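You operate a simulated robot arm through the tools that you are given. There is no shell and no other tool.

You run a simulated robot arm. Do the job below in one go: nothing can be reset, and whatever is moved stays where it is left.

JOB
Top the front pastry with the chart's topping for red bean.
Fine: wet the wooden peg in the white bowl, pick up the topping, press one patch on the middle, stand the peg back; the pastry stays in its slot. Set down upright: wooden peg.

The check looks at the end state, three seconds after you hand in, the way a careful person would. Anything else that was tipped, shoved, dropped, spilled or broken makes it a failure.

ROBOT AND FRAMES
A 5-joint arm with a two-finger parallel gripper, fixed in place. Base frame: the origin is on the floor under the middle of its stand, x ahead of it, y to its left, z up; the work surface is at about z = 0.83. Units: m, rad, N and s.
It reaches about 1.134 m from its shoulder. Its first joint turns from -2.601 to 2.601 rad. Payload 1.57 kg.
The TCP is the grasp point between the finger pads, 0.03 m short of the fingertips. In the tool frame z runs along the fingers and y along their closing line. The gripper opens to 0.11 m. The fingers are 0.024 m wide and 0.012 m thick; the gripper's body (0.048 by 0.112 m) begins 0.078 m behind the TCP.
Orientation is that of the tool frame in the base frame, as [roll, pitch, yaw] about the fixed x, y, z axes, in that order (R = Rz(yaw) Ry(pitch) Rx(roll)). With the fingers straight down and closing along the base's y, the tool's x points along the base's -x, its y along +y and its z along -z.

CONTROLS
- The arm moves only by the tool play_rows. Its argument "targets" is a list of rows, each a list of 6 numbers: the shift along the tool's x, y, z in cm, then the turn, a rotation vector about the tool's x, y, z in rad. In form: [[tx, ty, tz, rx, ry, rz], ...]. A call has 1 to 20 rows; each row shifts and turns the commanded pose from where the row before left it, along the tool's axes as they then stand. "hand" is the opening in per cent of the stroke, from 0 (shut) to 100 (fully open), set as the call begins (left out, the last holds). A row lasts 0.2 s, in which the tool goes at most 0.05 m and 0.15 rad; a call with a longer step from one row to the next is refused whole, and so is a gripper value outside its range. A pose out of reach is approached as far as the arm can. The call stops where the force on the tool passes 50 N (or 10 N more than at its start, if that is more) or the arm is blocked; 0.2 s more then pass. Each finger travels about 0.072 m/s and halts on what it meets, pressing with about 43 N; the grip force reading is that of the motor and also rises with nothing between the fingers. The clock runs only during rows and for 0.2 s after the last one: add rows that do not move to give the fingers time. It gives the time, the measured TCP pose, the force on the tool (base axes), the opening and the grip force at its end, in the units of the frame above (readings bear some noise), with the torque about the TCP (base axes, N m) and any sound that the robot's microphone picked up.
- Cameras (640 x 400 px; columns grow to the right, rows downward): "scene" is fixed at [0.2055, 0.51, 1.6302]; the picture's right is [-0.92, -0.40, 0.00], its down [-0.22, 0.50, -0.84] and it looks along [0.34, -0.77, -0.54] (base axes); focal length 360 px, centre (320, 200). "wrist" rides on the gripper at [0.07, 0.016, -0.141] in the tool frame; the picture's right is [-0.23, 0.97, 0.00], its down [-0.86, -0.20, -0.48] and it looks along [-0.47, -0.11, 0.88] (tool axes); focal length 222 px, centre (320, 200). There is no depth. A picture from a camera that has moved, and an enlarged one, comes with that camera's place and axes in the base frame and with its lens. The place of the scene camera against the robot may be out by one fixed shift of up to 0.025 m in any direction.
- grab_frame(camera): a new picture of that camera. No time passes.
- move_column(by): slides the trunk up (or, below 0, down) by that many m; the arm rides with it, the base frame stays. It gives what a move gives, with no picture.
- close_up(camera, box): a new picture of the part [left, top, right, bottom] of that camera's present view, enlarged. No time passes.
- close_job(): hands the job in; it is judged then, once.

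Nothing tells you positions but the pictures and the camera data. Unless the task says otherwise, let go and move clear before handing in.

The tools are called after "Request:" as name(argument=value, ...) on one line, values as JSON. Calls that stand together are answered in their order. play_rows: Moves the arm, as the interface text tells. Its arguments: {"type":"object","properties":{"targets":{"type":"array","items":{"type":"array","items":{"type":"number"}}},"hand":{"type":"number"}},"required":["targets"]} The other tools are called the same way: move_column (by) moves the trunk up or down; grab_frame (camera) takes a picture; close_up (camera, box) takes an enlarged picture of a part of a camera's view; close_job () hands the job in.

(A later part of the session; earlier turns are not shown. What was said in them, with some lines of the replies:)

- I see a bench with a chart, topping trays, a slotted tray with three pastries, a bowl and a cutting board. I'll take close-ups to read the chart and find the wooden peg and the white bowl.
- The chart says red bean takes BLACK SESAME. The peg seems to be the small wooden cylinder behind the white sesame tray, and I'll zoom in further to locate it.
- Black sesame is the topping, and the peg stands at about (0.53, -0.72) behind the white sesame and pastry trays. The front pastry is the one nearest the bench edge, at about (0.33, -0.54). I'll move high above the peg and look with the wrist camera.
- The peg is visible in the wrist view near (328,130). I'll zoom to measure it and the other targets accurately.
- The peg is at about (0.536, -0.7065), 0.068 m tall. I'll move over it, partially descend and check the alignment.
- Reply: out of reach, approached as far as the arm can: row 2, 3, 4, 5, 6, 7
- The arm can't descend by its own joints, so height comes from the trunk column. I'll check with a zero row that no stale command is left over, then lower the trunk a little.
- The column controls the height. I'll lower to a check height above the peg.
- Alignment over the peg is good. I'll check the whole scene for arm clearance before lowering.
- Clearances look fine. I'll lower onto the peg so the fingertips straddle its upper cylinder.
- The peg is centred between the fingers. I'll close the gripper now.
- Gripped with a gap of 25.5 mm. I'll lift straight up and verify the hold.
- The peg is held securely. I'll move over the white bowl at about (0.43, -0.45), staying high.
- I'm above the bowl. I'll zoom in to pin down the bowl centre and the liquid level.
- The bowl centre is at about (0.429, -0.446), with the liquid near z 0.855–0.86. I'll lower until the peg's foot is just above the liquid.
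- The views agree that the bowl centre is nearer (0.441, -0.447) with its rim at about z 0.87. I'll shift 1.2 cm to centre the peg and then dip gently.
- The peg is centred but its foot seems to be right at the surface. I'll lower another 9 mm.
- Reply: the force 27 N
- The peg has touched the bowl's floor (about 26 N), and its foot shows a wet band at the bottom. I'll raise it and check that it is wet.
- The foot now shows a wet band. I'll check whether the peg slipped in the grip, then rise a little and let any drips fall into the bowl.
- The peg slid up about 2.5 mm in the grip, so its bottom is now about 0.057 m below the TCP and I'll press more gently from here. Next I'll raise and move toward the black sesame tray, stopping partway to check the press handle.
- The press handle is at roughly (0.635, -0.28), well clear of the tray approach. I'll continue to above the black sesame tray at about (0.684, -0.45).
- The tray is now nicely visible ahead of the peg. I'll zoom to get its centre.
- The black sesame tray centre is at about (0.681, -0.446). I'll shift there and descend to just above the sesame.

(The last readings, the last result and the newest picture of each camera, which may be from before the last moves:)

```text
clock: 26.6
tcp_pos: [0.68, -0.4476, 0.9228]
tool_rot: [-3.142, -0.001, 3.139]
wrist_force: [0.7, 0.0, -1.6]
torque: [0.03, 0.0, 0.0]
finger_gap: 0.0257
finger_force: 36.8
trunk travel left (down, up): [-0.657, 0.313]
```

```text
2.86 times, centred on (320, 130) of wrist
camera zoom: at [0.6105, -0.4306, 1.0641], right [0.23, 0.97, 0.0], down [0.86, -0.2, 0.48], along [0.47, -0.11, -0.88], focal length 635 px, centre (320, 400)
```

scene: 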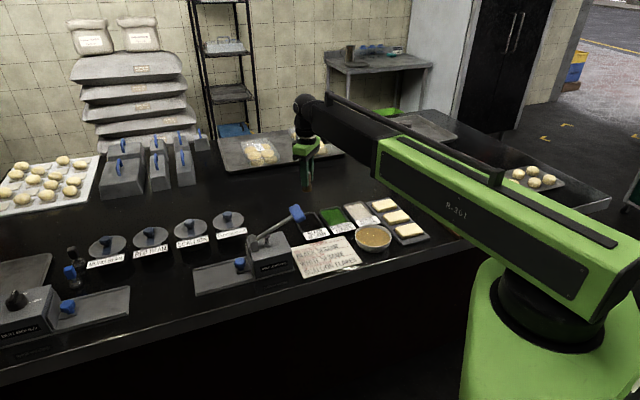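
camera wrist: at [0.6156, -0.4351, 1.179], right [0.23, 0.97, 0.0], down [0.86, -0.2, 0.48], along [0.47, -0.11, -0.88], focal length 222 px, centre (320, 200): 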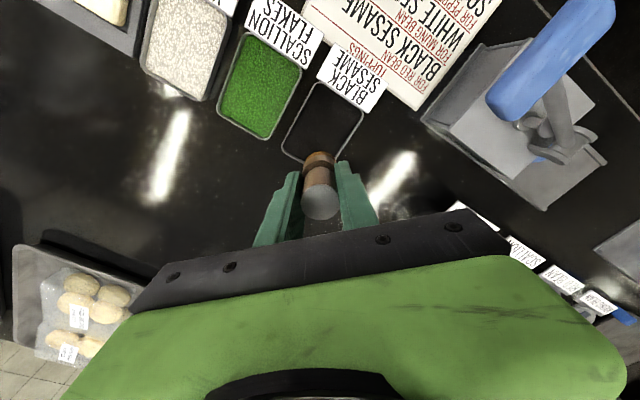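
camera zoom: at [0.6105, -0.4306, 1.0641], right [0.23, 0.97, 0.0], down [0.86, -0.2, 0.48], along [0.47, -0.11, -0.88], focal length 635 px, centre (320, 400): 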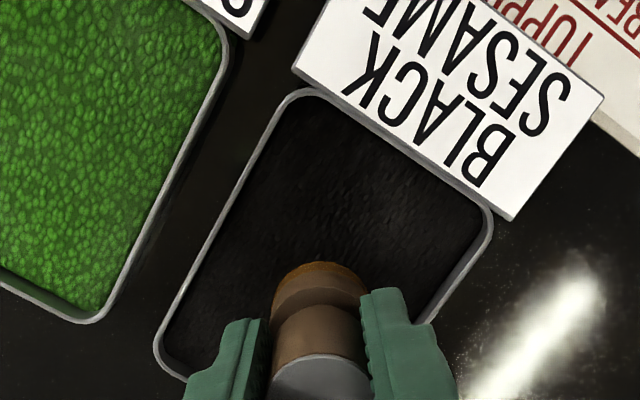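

Well centred over the black sesame. I'll descend in small steps, watching the contact force.

Request:
move_column(by=-0.017)

Request:
move_column(by=-0.003)

Request:
close_up(camera="scene", box=[270, 180, 350, 240])

```text
clock: 27.2
tcp_pos: [0.6809, -0.4481, 0.9061]
tool_rot: [3.141, 0.0, -3.141]
wrist_force: [-1.1, 0.4, -0.3]
torque: [-0.01, -0.02, 0.03]
finger_gap: 0.0259
finger_force: 37.3
trunk travel left (down, up): [-0.64, 0.33]
```

```text
clock: 27.8
tcp_pos: [0.6799, -0.4468, 0.9038]
tool_rot: [-3.14, 0.0, -3.141]
wrist_force: [0.1, -0.2, 0.0]
torque: [0.01, -0.02, 0.0]
finger_gap: 0.0258
finger_force: 37.1
trunk travel left (down, up): [-0.637, 0.333]
```

```text
6.67 times, centred on (310, 210) of scene
camera zoom: at [0.2055, 0.51, 1.6302], right [-0.92, -0.4, 0.0], down [-0.22, 0.5, -0.84], along [0.34, -0.77, -0.54], focal length 2397 px, centre (387, 133)
```

zoom: 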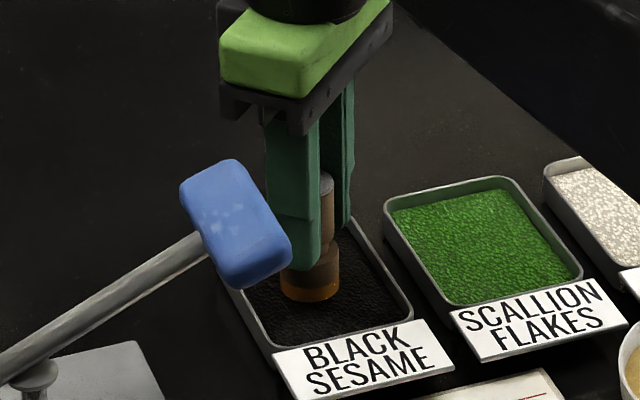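

No contact yet, so I'll continue in 2–3 mm steps.

Request:
move_column(by=-0.003)

Request:
move_column(by=-0.002)

```text
clock: 28.3
tcp_pos: [0.6806, -0.4458, 0.9009]
tool_rot: [3.142, 0.0, -3.14]
wrist_force: [0.0, -0.2, 0.8]
torque: [0.01, 0.01, 0.02]
finger_gap: 0.0257
finger_force: 37.0
trunk travel left (down, up): [-0.634, 0.336]
```

```text
clock: 28.8
tcp_pos: [0.6805, -0.4458, 0.9007]
tool_rot: [-3.138, 0.002, 3.14]
wrist_force: [5.7, -2.6, 18.7]
torque: [-0.12, -0.19, 0.01]
finger_gap: 0.0256
finger_force: 37.3
trunk travel left (down, up): [-0.632, 0.338]
```

Contact with the sesame at about 19 N. I'll hold briefly, then raise and check the foot.

Request:
play_rows(targets=[[0, 0, 0, 0, 0, 0], [0, 0, 0, 0, 0, 0]])

Request:
move_column(by=0.03)

Request:
close_up(camera="scene", box=[280, 185, 344, 225])

Request:
close_up(camera="wrist", box=[240, 120, 400, 220])

```text
clock: 29.4
tcp_pos: [0.6803, -0.4457, 0.8999]
tool_rot: [-3.14, 0.003, -3.141]
wrist_force: [6.1, -3.2, 23.0]
torque: [-0.12, -0.24, -0.02]
finger_gap: 0.026
finger_force: 37.1
trunk travel left (down, up): [-0.632, 0.338]
```

```text
clock: 30.1
tcp_pos: [0.6803, -0.4472, 0.9291]
tool_rot: [-3.139, -0.001, 3.142]
wrist_force: [-0.8, -1.2, -0.8]
torque: [0.02, -0.03, -0.03]
finger_gap: 0.0258
finger_force: 36.5
trunk travel left (down, up): [-0.662, 0.308]
```

```text
10.00 times, centred on (312, 205) of scene
camera zoom: at [0.2055, 0.51, 1.6302], right [-0.92, -0.4, 0.0], down [-0.22, 0.5, -0.84], along [0.34, -0.77, -0.54], focal length 3595 px, centre (400, 150)
```

zoom: 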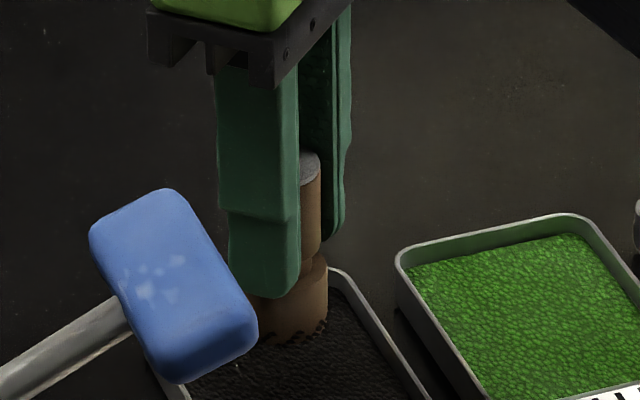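

```text
4.00 times, centred on (320, 170) of wrist
camera zoom: at [0.6104, -0.4306, 1.0691], right [0.23, 0.97, 0.0], down [0.86, -0.2, 0.48], along [0.47, -0.11, -0.88], focal length 888 px, centre (320, 320)
```

zoom: 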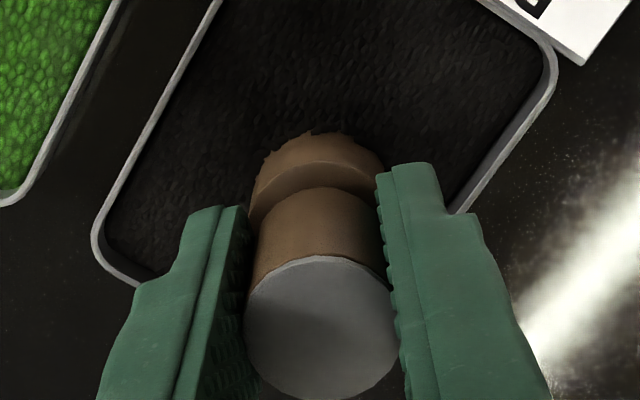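

The foot now carries a layer of black sesame, with no further slip. I'll raise and travel to the front pastry.

Request:
move_column(by=0.11)

Request:
play_rows(targets=[[2.62, -0.72, 0, 0, 0, 0], [2.62, -0.72, 0, 0, 0, 0], [2.62, -0.72, 0, 0, 0, 0], [2.62, -0.72, 0, 0, 0, 0], [2.62, -0.72, 0, 0, 0, 0], [2.62, -0.72, 0, 0, 0, 0], [2.62, -0.72, 0, 0, 0, 0], [2.62, -0.72, 0, 0, 0, 0], [2.62, -0.72, 0, 0, 0, 0], [2.62, -0.72, 0, 0, 0, 0], [2.62, -0.72, 0, 0, 0, 0], [2.62, -0.72, 0, 0, 0, 0], [2.62, -0.72, 0, 0, 0, 0], [0, 0, 0, 0, 0, 0], [0, 0, 0, 0, 0, 0]])

Request:
grab_frame(camera="wrist")

Request:
close_up(camera="wrist", box=[240, 60, 400, 180])

Request:
grab_frame(camera="scene")

```text
clock: 31.6
tcp_pos: [0.6812, -0.447, 1.0391]
tool_rot: [3.141, 0.0, 3.14]
wrist_force: [0.8, -0.4, 0.0]
torque: [-0.02, -0.01, -0.01]
finger_gap: 0.0259
finger_force: 37.2
trunk travel left (down, up): [-0.772, 0.198]
```

```text
clock: 34.8
tcp_pos: [0.34, -0.5416, 1.0385]
tool_rot: [-3.141, 0.0, 3.141]
wrist_force: [-0.6, -0.6, -0.5]
torque: [0.04, -0.01, 0.01]
finger_gap: 0.0258
finger_force: 37.1
trunk travel left (down, up): [-0.772, 0.198]
```

```text
taken
camera wrist: at [0.2692, -0.5246, 1.1791], right [0.23, 0.97, 0.0], down [0.86, -0.2, 0.48], along [0.47, -0.11, -0.88], focal length 222 px, centre (320, 200)
```

wrist: 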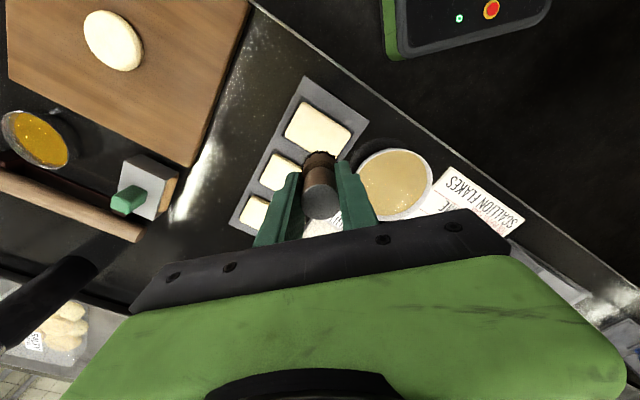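

```text
3.33 times, centred on (320, 120) of wrist
camera zoom: at [0.2692, -0.5246, 1.1791], right [0.23, 0.97, 0.0], down [0.86, -0.2, 0.48], along [0.47, -0.11, -0.88], focal length 740 px, centre (320, 467)
```

zoom: 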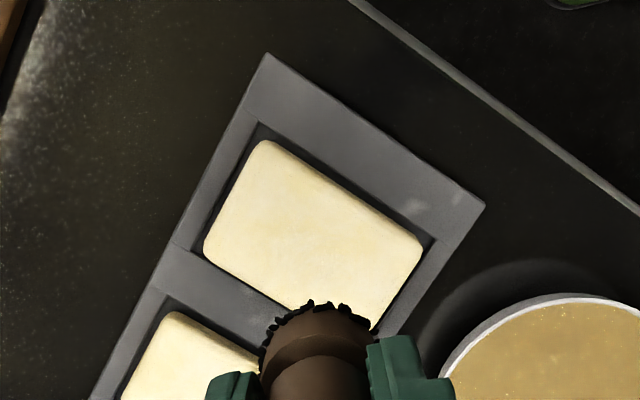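

```text
taken
```

scene: 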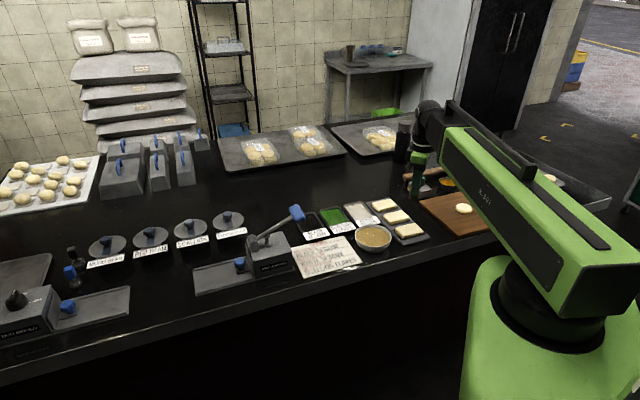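

The front pastry's top centre is at about (0.337, -0.543). I'll descend partway and refine.

Request:
move_column(by=-0.085)

Request:
close_up(camera="wrist", box=[220, 60, 420, 200])

Request:
close_up(camera="scene", box=[370, 195, 450, 245])

```text
clock: 36.0
tcp_pos: [0.3405, -0.5404, 0.954]
tool_rot: [-3.14, 0.001, -3.141]
wrist_force: [0.7, -0.1, -0.2]
torque: [0.03, -0.01, -0.03]
finger_gap: 0.0256
finger_force: 36.6
trunk travel left (down, up): [-0.687, 0.283]
```

```text
2.86 times, centred on (320, 130) of wrist
camera zoom: at [0.2694, -0.5245, 1.0941], right [0.23, 0.97, 0.0], down [0.86, -0.2, 0.48], along [0.47, -0.11, -0.88], focal length 635 px, centre (320, 400)
```

zoom: 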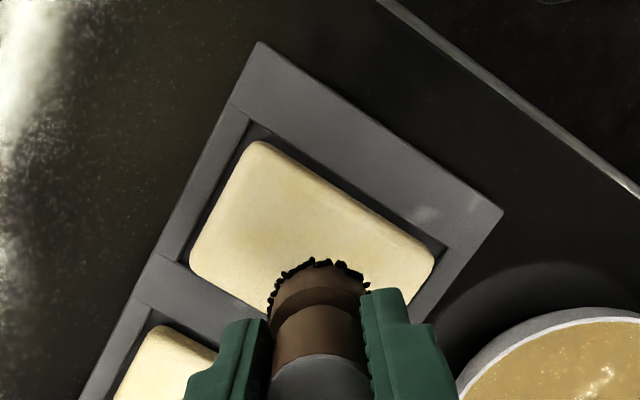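

```text
8.00 times, centred on (410, 220) of scene
camera zoom: at [0.2055, 0.51, 1.6302], right [-0.92, -0.4, 0.0], down [-0.22, 0.5, -0.84], along [0.34, -0.77, -0.54], focal length 2876 px, centre (-400, 40)
```

zoom: 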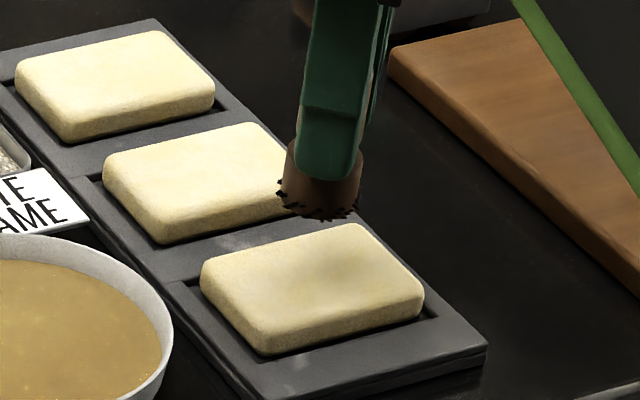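

The scene and wrist views agree that the pastry top is at z ≈ 0.859 with centre ≈ (0.3385, -0.5415). I'll make a tiny correction and descend in small steps to press.

Request:
play_rows(targets=[[0.2, -0.1, 0, 0, 0, 0], [0, 0, 0, 0, 0, 0]])

Request:
move_column(by=-0.026)

Request:
close_up(camera="scene", box=[370, 195, 450, 245])

Request:
close_up(camera="wrist", box=[220, 60, 420, 200])

```text
clock: 36.6
tcp_pos: [0.3372, -0.5414, 0.9536]
tool_rot: [3.141, 0.002, 3.141]
wrist_force: [-0.6, 0.6, -0.1]
torque: [-0.07, -0.01, -0.01]
finger_gap: 0.0259
finger_force: 37.0
trunk travel left (down, up): [-0.687, 0.283]
```

```text
clock: 37.3
tcp_pos: [0.3383, -0.5417, 0.9277]
tool_rot: [3.141, 0.0, 3.141]
wrist_force: [-0.5, -0.3, -0.2]
torque: [-0.02, 0.03, 0.01]
finger_gap: 0.0259
finger_force: 36.8
trunk travel left (down, up): [-0.661, 0.309]
```

```text
8.00 times, centred on (410, 220) of scene
camera zoom: at [0.2055, 0.51, 1.6302], right [-0.92, -0.4, 0.0], down [-0.22, 0.5, -0.84], along [0.34, -0.77, -0.54], focal length 2876 px, centre (-400, 40)
```

zoom: 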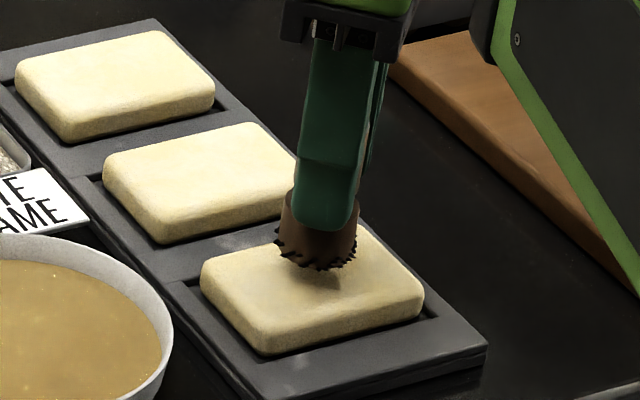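

```text
2.86 times, centred on (320, 130) of wrist
camera zoom: at [0.2674, -0.5254, 1.068], right [0.23, 0.97, 0.0], down [0.86, -0.2, 0.48], along [0.47, -0.11, -0.88], focal length 635 px, centre (320, 400)
```

zoom: 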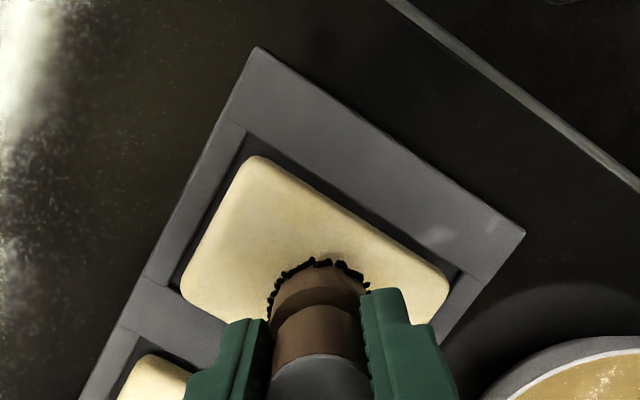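

I'm nearly at the surface and the peg sits about 2 mm right of centre. I'll nudge it back and go down in 3 mm steps.

Request:
play_rows(targets=[[-0.15, 0.06, 0, 0, 0, 0], [0, 0, 0, 0, 0, 0]])

Request:
move_column(by=-0.005)

Request:
move_column(by=-0.003)

Request:
close_up(camera="scene", box=[370, 195, 450, 245])

```text
clock: 37.9
tcp_pos: [0.3405, -0.5399, 0.9278]
tool_rot: [3.141, -0.001, 3.141]
wrist_force: [-0.3, 0.2, 0.0]
torque: [0.01, 0.02, -0.01]
finger_gap: 0.0257
finger_force: 36.9
trunk travel left (down, up): [-0.661, 0.309]
```

```text
clock: 38.4
tcp_pos: [0.3399, -0.542, 0.9229]
tool_rot: [3.14, 0.0, 3.141]
wrist_force: [0.0, -1.1, 0.0]
torque: [0.0, 0.01, 0.02]
finger_gap: 0.0258
finger_force: 37.0
trunk travel left (down, up): [-0.656, 0.314]
```

```text
clock: 39.0
tcp_pos: [0.3389, -0.5402, 0.9198]
tool_rot: [3.141, 0.0, -3.141]
wrist_force: [0.9, -0.1, -0.5]
torque: [0.0, 0.01, -0.03]
finger_gap: 0.0257
finger_force: 36.7
trunk travel left (down, up): [-0.653, 0.317]
```

```text
8.00 times, centred on (410, 220) of scene
camera zoom: at [0.2055, 0.51, 1.6302], right [-0.92, -0.4, 0.0], down [-0.22, 0.5, -0.84], along [0.34, -0.77, -0.54], focal length 2876 px, centre (-400, 40)
```

zoom: 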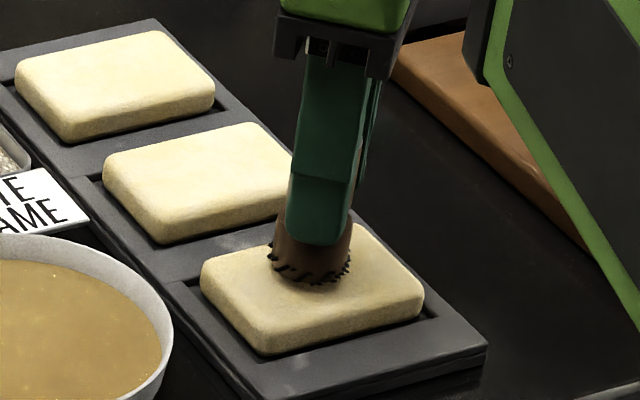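

It's just above the surface and well centred. I'll continue down 2 mm at a time.

Request:
move_column(by=-0.002)

Request:
move_column(by=-0.002)

```text
clock: 39.5
tcp_pos: [0.3384, -0.5413, 0.9184]
tool_rot: [3.141, 0.0, -3.141]
wrist_force: [0.7, 0.2, -1.4]
torque: [-0.03, -0.01, 0.01]
finger_gap: 0.0258
finger_force: 37.1
trunk travel left (down, up): [-0.651, 0.319]
```

```text
clock: 40.0
tcp_pos: [0.34, -0.5411, 0.9156]
tool_rot: [-3.141, -0.002, 3.142]
wrist_force: [0.3, 0.3, 0.1]
torque: [0.01, -0.01, -0.02]
finger_gap: 0.0261
finger_force: 37.0
trunk travel left (down, up): [-0.649, 0.321]
```

Request:
move_column(by=-0.002)

Request:
close_up(camera="scene", box=[370, 195, 450, 245])

```text
clock: 40.5
tcp_pos: [0.3406, -0.5404, 0.9137]
tool_rot: [3.141, 0.001, -3.141]
wrist_force: [0.7, -1.6, 6.9]
torque: [-0.05, -0.01, 0.0]
finger_gap: 0.0257
finger_force: 37.0
trunk travel left (down, up): [-0.647, 0.323]
```

```text
8.00 times, centred on (410, 220) of scene
camera zoom: at [0.2055, 0.51, 1.6302], right [-0.92, -0.4, 0.0], down [-0.22, 0.5, -0.84], along [0.34, -0.77, -0.54], focal length 2876 px, centre (-400, 40)
```

zoom: 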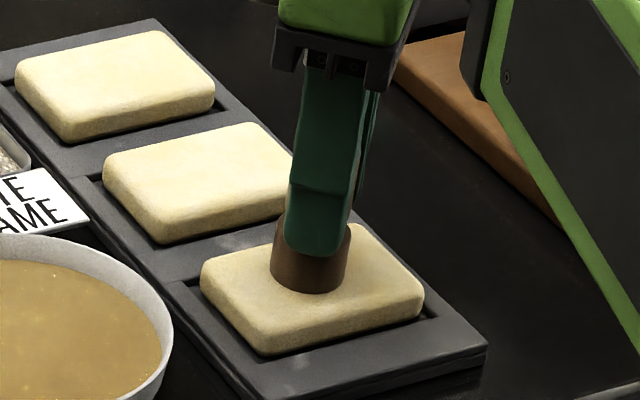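

Contact at 7 N, and the sesame seems to have left the peg's rim. I'll lift straight up and look.

Request:
move_column(by=0.05)

Request:
close_up(camera="scene", box=[370, 185, 450, 245])

Request:
close_up(camera="wrist", box=[220, 60, 420, 200])

```text
clock: 41.4
tcp_pos: [0.3387, -0.5419, 0.963]
tool_rot: [-3.14, -0.001, -3.142]
wrist_force: [0.5, 0.2, -0.3]
torque: [-0.03, 0.01, 0.02]
finger_gap: 0.0257
finger_force: 36.9
trunk travel left (down, up): [-0.697, 0.273]
```

```text
6.67 times, centred on (410, 215) of scene
camera zoom: at [0.2055, 0.51, 1.6302], right [-0.92, -0.4, 0.0], down [-0.22, 0.5, -0.84], along [0.34, -0.77, -0.54], focal length 2397 px, centre (-280, 100)
```

zoom: 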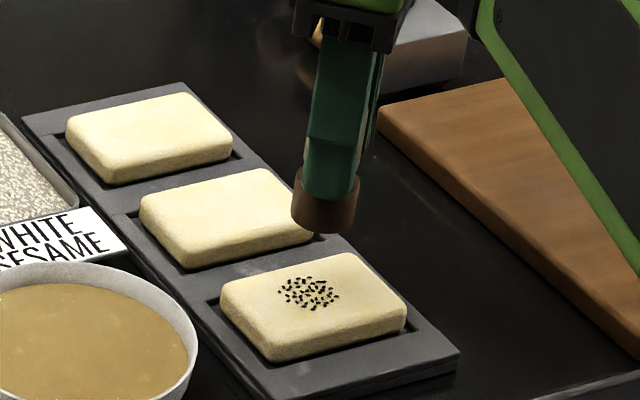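

```text
2.86 times, centred on (320, 130) of wrist
camera zoom: at [0.2691, -0.525, 1.1041], right [0.23, 0.97, 0.0], down [0.86, -0.2, 0.48], along [0.47, -0.11, -0.88], focal length 635 px, centre (320, 400)
```

zoom: 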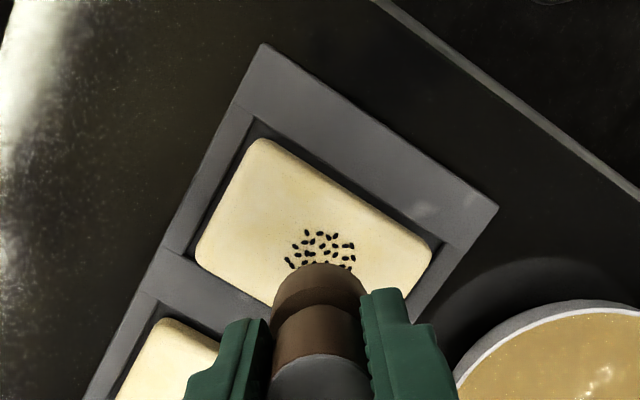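

A clean black sesame patch sits in the middle of the front pastry, and the pastry is still in its slot. Now I'll return the peg to its original spot.

Request:
move_column(by=0.075)

Request:
play_rows(targets=[[-2.46, -2.06, 0, 0, 0, 0], [-2.46, -2.06, 0, 0, 0, 0], [-2.46, -2.06, 0, 0, 0, 0], [-2.46, -2.06, 0, 0, 0, 0], [-2.46, -2.06, 0, 0, 0, 0], [-2.46, -2.06, 0, 0, 0, 0], [-2.46, -2.06, 0, 0, 0, 0], [-2.46, -2.06, 0, 0, 0, 0], [0, 0, 0, 0, 0, 0], [0, 0, 0, 0, 0, 0]])

Request:
grab_frame(camera="wrist")

Request:
grab_frame(camera="scene")

```text
clock: 42.5
tcp_pos: [0.3396, -0.5416, 1.0396]
tool_rot: [3.14, 0.002, -3.141]
wrist_force: [0.0, 0.8, -0.9]
torque: [-0.01, 0.01, 0.0]
finger_gap: 0.026
finger_force: 37.1
trunk travel left (down, up): [-0.772, 0.198]
```

```text
clock: 44.8
tcp_pos: [0.5361, -0.7051, 1.0388]
tool_rot: [-3.141, -0.001, 3.142]
wrist_force: [-0.1, 0.6, 0.2]
torque: [-0.01, -0.04, 0.0]
finger_gap: 0.0256
finger_force: 36.6
trunk travel left (down, up): [-0.772, 0.198]
```

```text
taken
camera wrist: at [0.4671, -0.6894, 1.179], right [0.23, 0.97, 0.0], down [0.86, -0.2, 0.48], along [0.47, -0.11, -0.88], focal length 222 px, centre (320, 200)
```

wrist: 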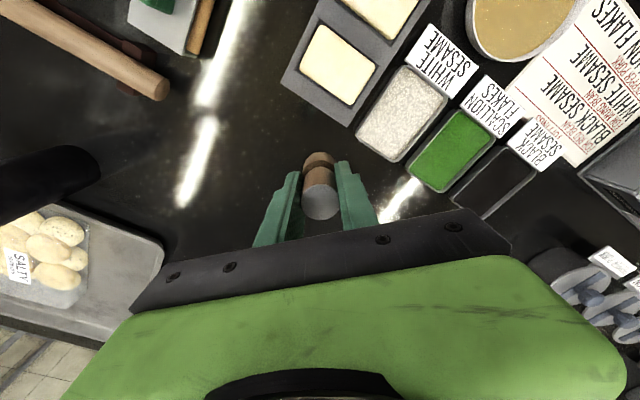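

```text
taken
```

scene: 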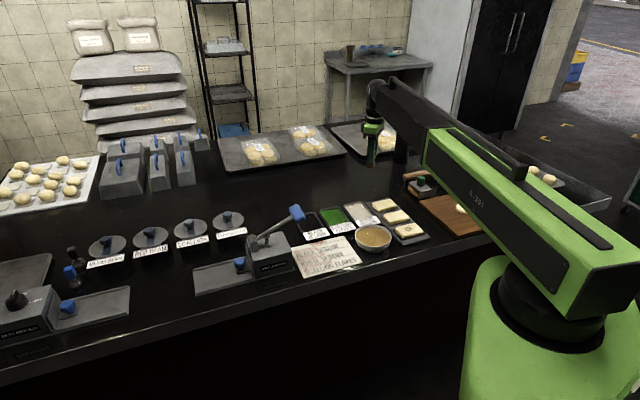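

I'm above the original spot. I'll lower to just above the table and then step down until light contact.

Request:
move_column(by=-0.143)

Request:
move_column(by=-0.005)

Request:
close_up(camera="scene", box=[335, 160, 415, 210])

```text
clock: 46.4
tcp_pos: [0.5375, -0.705, 0.8951]
tool_rot: [-3.14, 0.0, -3.141]
wrist_force: [-0.1, 0.1, -0.2]
torque: [0.0, -0.03, 0.0]
finger_gap: 0.0257
finger_force: 37.0
trunk travel left (down, up): [-0.629, 0.341]
```

```text
clock: 47.0
tcp_pos: [0.5375, -0.7052, 0.8914]
tool_rot: [3.141, -0.002, -3.141]
wrist_force: [0.8, -0.1, -0.3]
torque: [-0.02, -0.03, -0.02]
finger_gap: 0.0259
finger_force: 36.9
trunk travel left (down, up): [-0.624, 0.346]
```

```text
8.00 times, centred on (375, 185) of scene
camera zoom: at [0.2055, 0.51, 1.6302], right [-0.92, -0.4, 0.0], down [-0.22, 0.5, -0.84], along [0.34, -0.77, -0.54], focal length 2876 px, centre (-120, 320)
```

zoom: 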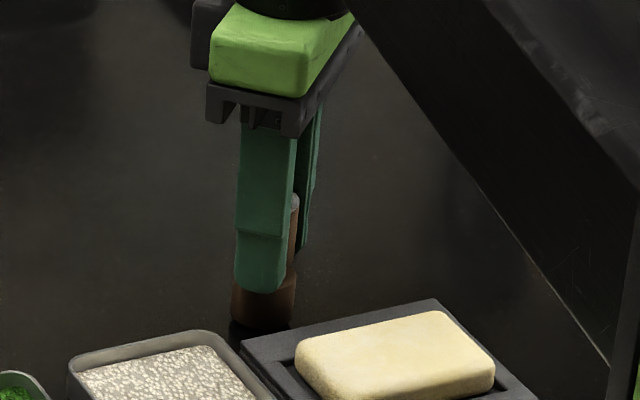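

Request:
move_column(by=-0.002)

Request:
move_column(by=-0.0015)

```text
clock: 47.5
tcp_pos: [0.5372, -0.7057, 0.8885]
tool_rot: [3.141, 0.001, 3.141]
wrist_force: [-0.8, -1.0, -0.4]
torque: [0.0, 0.0, -0.02]
finger_gap: 0.0258
finger_force: 37.0
trunk travel left (down, up): [-0.622, 0.348]
```

```text
clock: 48.0
tcp_pos: [0.5367, -0.705, 0.8879]
tool_rot: [-3.141, 0.0, 3.141]
wrist_force: [0.3, 0.1, -0.7]
torque: [0.0, 0.01, -0.01]
finger_gap: 0.0259
finger_force: 37.1
trunk travel left (down, up): [-0.62, 0.35]
```

No contact yet, so I'll keep stepping down in 1 mm increments.

Request:
move_column(by=-0.001)

Request:
move_column(by=-0.001)

```text
clock: 48.5
tcp_pos: [0.5376, -0.7056, 0.8868]
tool_rot: [-3.14, -0.001, 3.14]
wrist_force: [0.0, 0.9, -0.4]
torque: [-0.02, 0.0, 0.01]
finger_gap: 0.0254
finger_force: 37.0
trunk travel left (down, up): [-0.619, 0.351]
```

```text
clock: 49.0
tcp_pos: [0.5377, -0.7046, 0.8863]
tool_rot: [-3.14, 0.0, 3.141]
wrist_force: [2.3, -3.6, 11.6]
torque: [-0.13, -0.06, 0.01]
finger_gap: 0.0259
finger_force: 37.3
trunk travel left (down, up): [-0.618, 0.352]
```

The peg is on the table (11.6 N). I'll relieve the load slightly and then open the fingers.

Request:
move_column(by=0.0007)

Request:
play_rows(targets=[[0, 0, 0, 0, 0, 0], [0, 0, 0, 0, 0, 0], [0, 0, 0, 0, 0, 0], [0, 0, 0, 0, 0, 0]], hand=30)

Request:
play_rows(targets=[[0, 0, 0, 0, 0, 0], [0, 0, 0, 0, 0, 0], [0, 0, 0, 0, 0, 0]], hand=60)

Request:
grab_frame(camera="wrist")

Request:
close_up(camera="scene", box=[335, 160, 415, 210])

```text
clock: 49.5
tcp_pos: [0.5366, -0.7046, 0.8863]
tool_rot: [3.141, -0.001, 3.141]
wrist_force: [1.2, -0.2, 4.6]
torque: [-0.07, 0.0, 0.01]
finger_gap: 0.0258
finger_force: 36.7
trunk travel left (down, up): [-0.619, 0.351]
```

```text
clock: 50.5
tcp_pos: [0.538, -0.7056, 0.8858]
tool_rot: [-3.141, -0.001, -3.141]
wrist_force: [0.0, 0.0, 0.0]
torque: [0.01, 0.03, 0.04]
finger_gap: 0.0332
finger_force: 0.1
trunk travel left (down, up): [-0.619, 0.351]
```

```text
clock: 51.3
tcp_pos: [0.5372, -0.7049, 0.8861]
tool_rot: [-3.141, -0.001, -3.141]
wrist_force: [-0.6, 0.3, -0.3]
torque: [0.02, -0.01, 0.01]
finger_gap: 0.0661
finger_force: 0.1
trunk travel left (down, up): [-0.619, 0.351]
```

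```text
taken
camera wrist: at [0.4669, -0.6894, 1.0263], right [0.23, 0.97, 0.0], down [0.86, -0.2, 0.48], along [0.47, -0.11, -0.88], focal length 222 px, centre (320, 200)
```

wrist: 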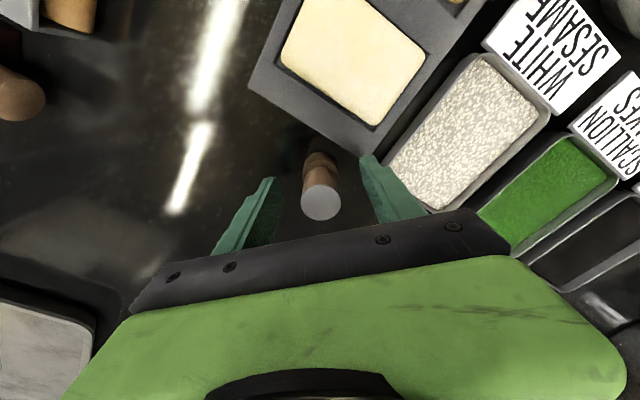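

```text
8.00 times, centred on (375, 185) of scene
camera zoom: at [0.2055, 0.51, 1.6302], right [-0.92, -0.4, 0.0], down [-0.22, 0.5, -0.84], along [0.34, -0.77, -0.54], focal length 2876 px, centre (-120, 320)
```

zoom: 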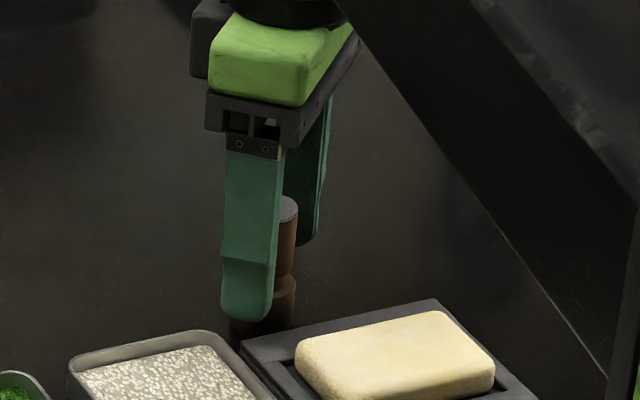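

The peg is standing free between the open fingers. I'll raise straight up and verify everything.

Request:
move_column(by=0.2)

Request:
play_rows(targets=[[2.6, 1.95, 0, 0, 0, 0], [2.6, 1.95, 0, 0, 0, 0], [2.6, 1.95, 0, 0, 0, 0], [2.6, 1.95, 0, 0, 0, 0], [2.6, 1.95, 0, 0, 0, 0], [2.6, 1.95, 0, 0, 0, 0], [2.6, 1.95, 0, 0, 0, 0], [2.6, 1.95, 0, 0, 0, 0], [2.6, 1.95, 0, 0, 0, 0], [2.6, 1.95, 0, 0, 0, 0], [0, 0, 0, 0, 0, 0]])

Request:
grab_frame(camera="scene")

Request:
close_up(camera="scene", box=[280, 170, 440, 270])

Request:
close_up(camera="scene", box=[350, 175, 390, 205])

Request:
grab_frame(camera="wrist")

```text
clock: 53.5
tcp_pos: [0.5383, -0.7056, 1.0866]
tool_rot: [3.141, 0.002, -3.141]
wrist_force: [-0.2, -0.1, -0.6]
torque: [-0.04, -0.01, 0.02]
finger_gap: 0.066
finger_force: 0.1
trunk travel left (down, up): [-0.819, 0.151]
```

```text
clock: 55.9
tcp_pos: [0.278, -0.5104, 1.0867]
tool_rot: [3.141, -0.001, -3.141]
wrist_force: [0.1, -0.2, 0.3]
torque: [0.02, 0.02, 0.0]
finger_gap: 0.0658
finger_force: 0.1
trunk travel left (down, up): [-0.819, 0.151]
```

```text
taken
```

scene: 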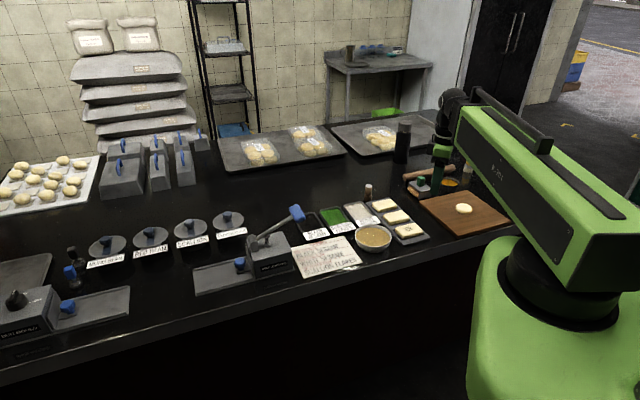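

```text
4.00 times, centred on (360, 220) of scene
camera zoom: at [0.2055, 0.51, 1.6302], right [-0.92, -0.4, 0.0], down [-0.22, 0.5, -0.84], along [0.34, -0.77, -0.54], focal length 1438 px, centre (160, 120)
```

zoom: 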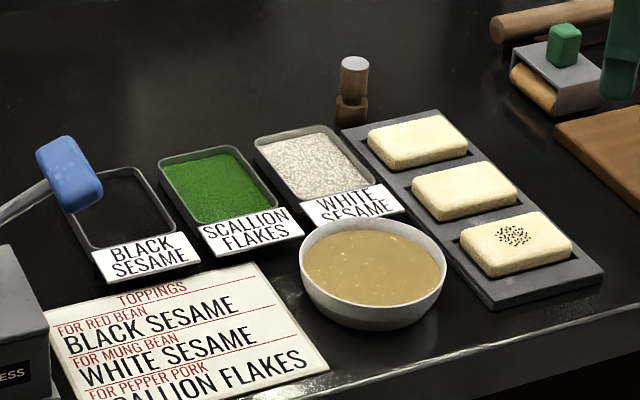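

```text
13.33 times, centred on (370, 190) of scene
camera zoom: at [0.2055, 0.51, 1.6302], right [-0.92, -0.4, 0.0], down [-0.22, 0.5, -0.84], along [0.34, -0.77, -0.54], focal length 4794 px, centre (-347, 333)
```

zoom: 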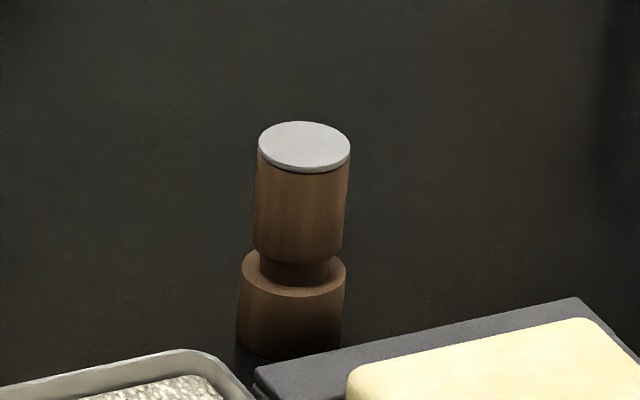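

```text
taken
camera wrist: at [0.2072, -0.494, 1.2262], right [0.23, 0.97, 0.0], down [0.86, -0.2, 0.48], along [0.47, -0.11, -0.88], focal length 222 px, centre (320, 200)
```

wrist: 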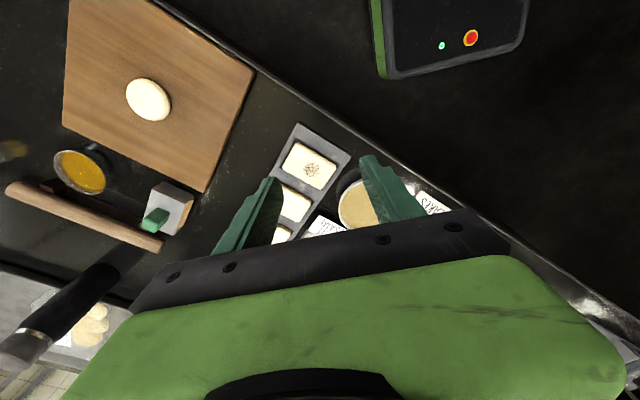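

The peg stands upright within about 2 mm of its original spot. The front pastry has one black sesame patch in the middle and is still in its slot, nothing else looks disturbed, and the arm is clear, so I'm handing in.

Request:
close_job()

```text
The job is handed in.
```

The front pastry now has one patch of black sesame, the chart's topping for red bean, in the middle of its top. It is still in its slot.

- **Wetting:** I dipped the wooden peg in the white bowl. It touched the bowl's floor at about 26 N and slid up about 2.5 mm in the grip, but the bowl did not visibly move.
- **Topping:** I picked up the sesame and pressed it on once, at about 7 N. The patch came off cleanly onto the pastry.
- **Peg:** It stands upright within about 2 mm of where it started.

In the last pictures nothing else looked tipped, shifted or spilled. The gripper is open and the arm is clear of the table. The job is handed in; I have not seen a result from the check.
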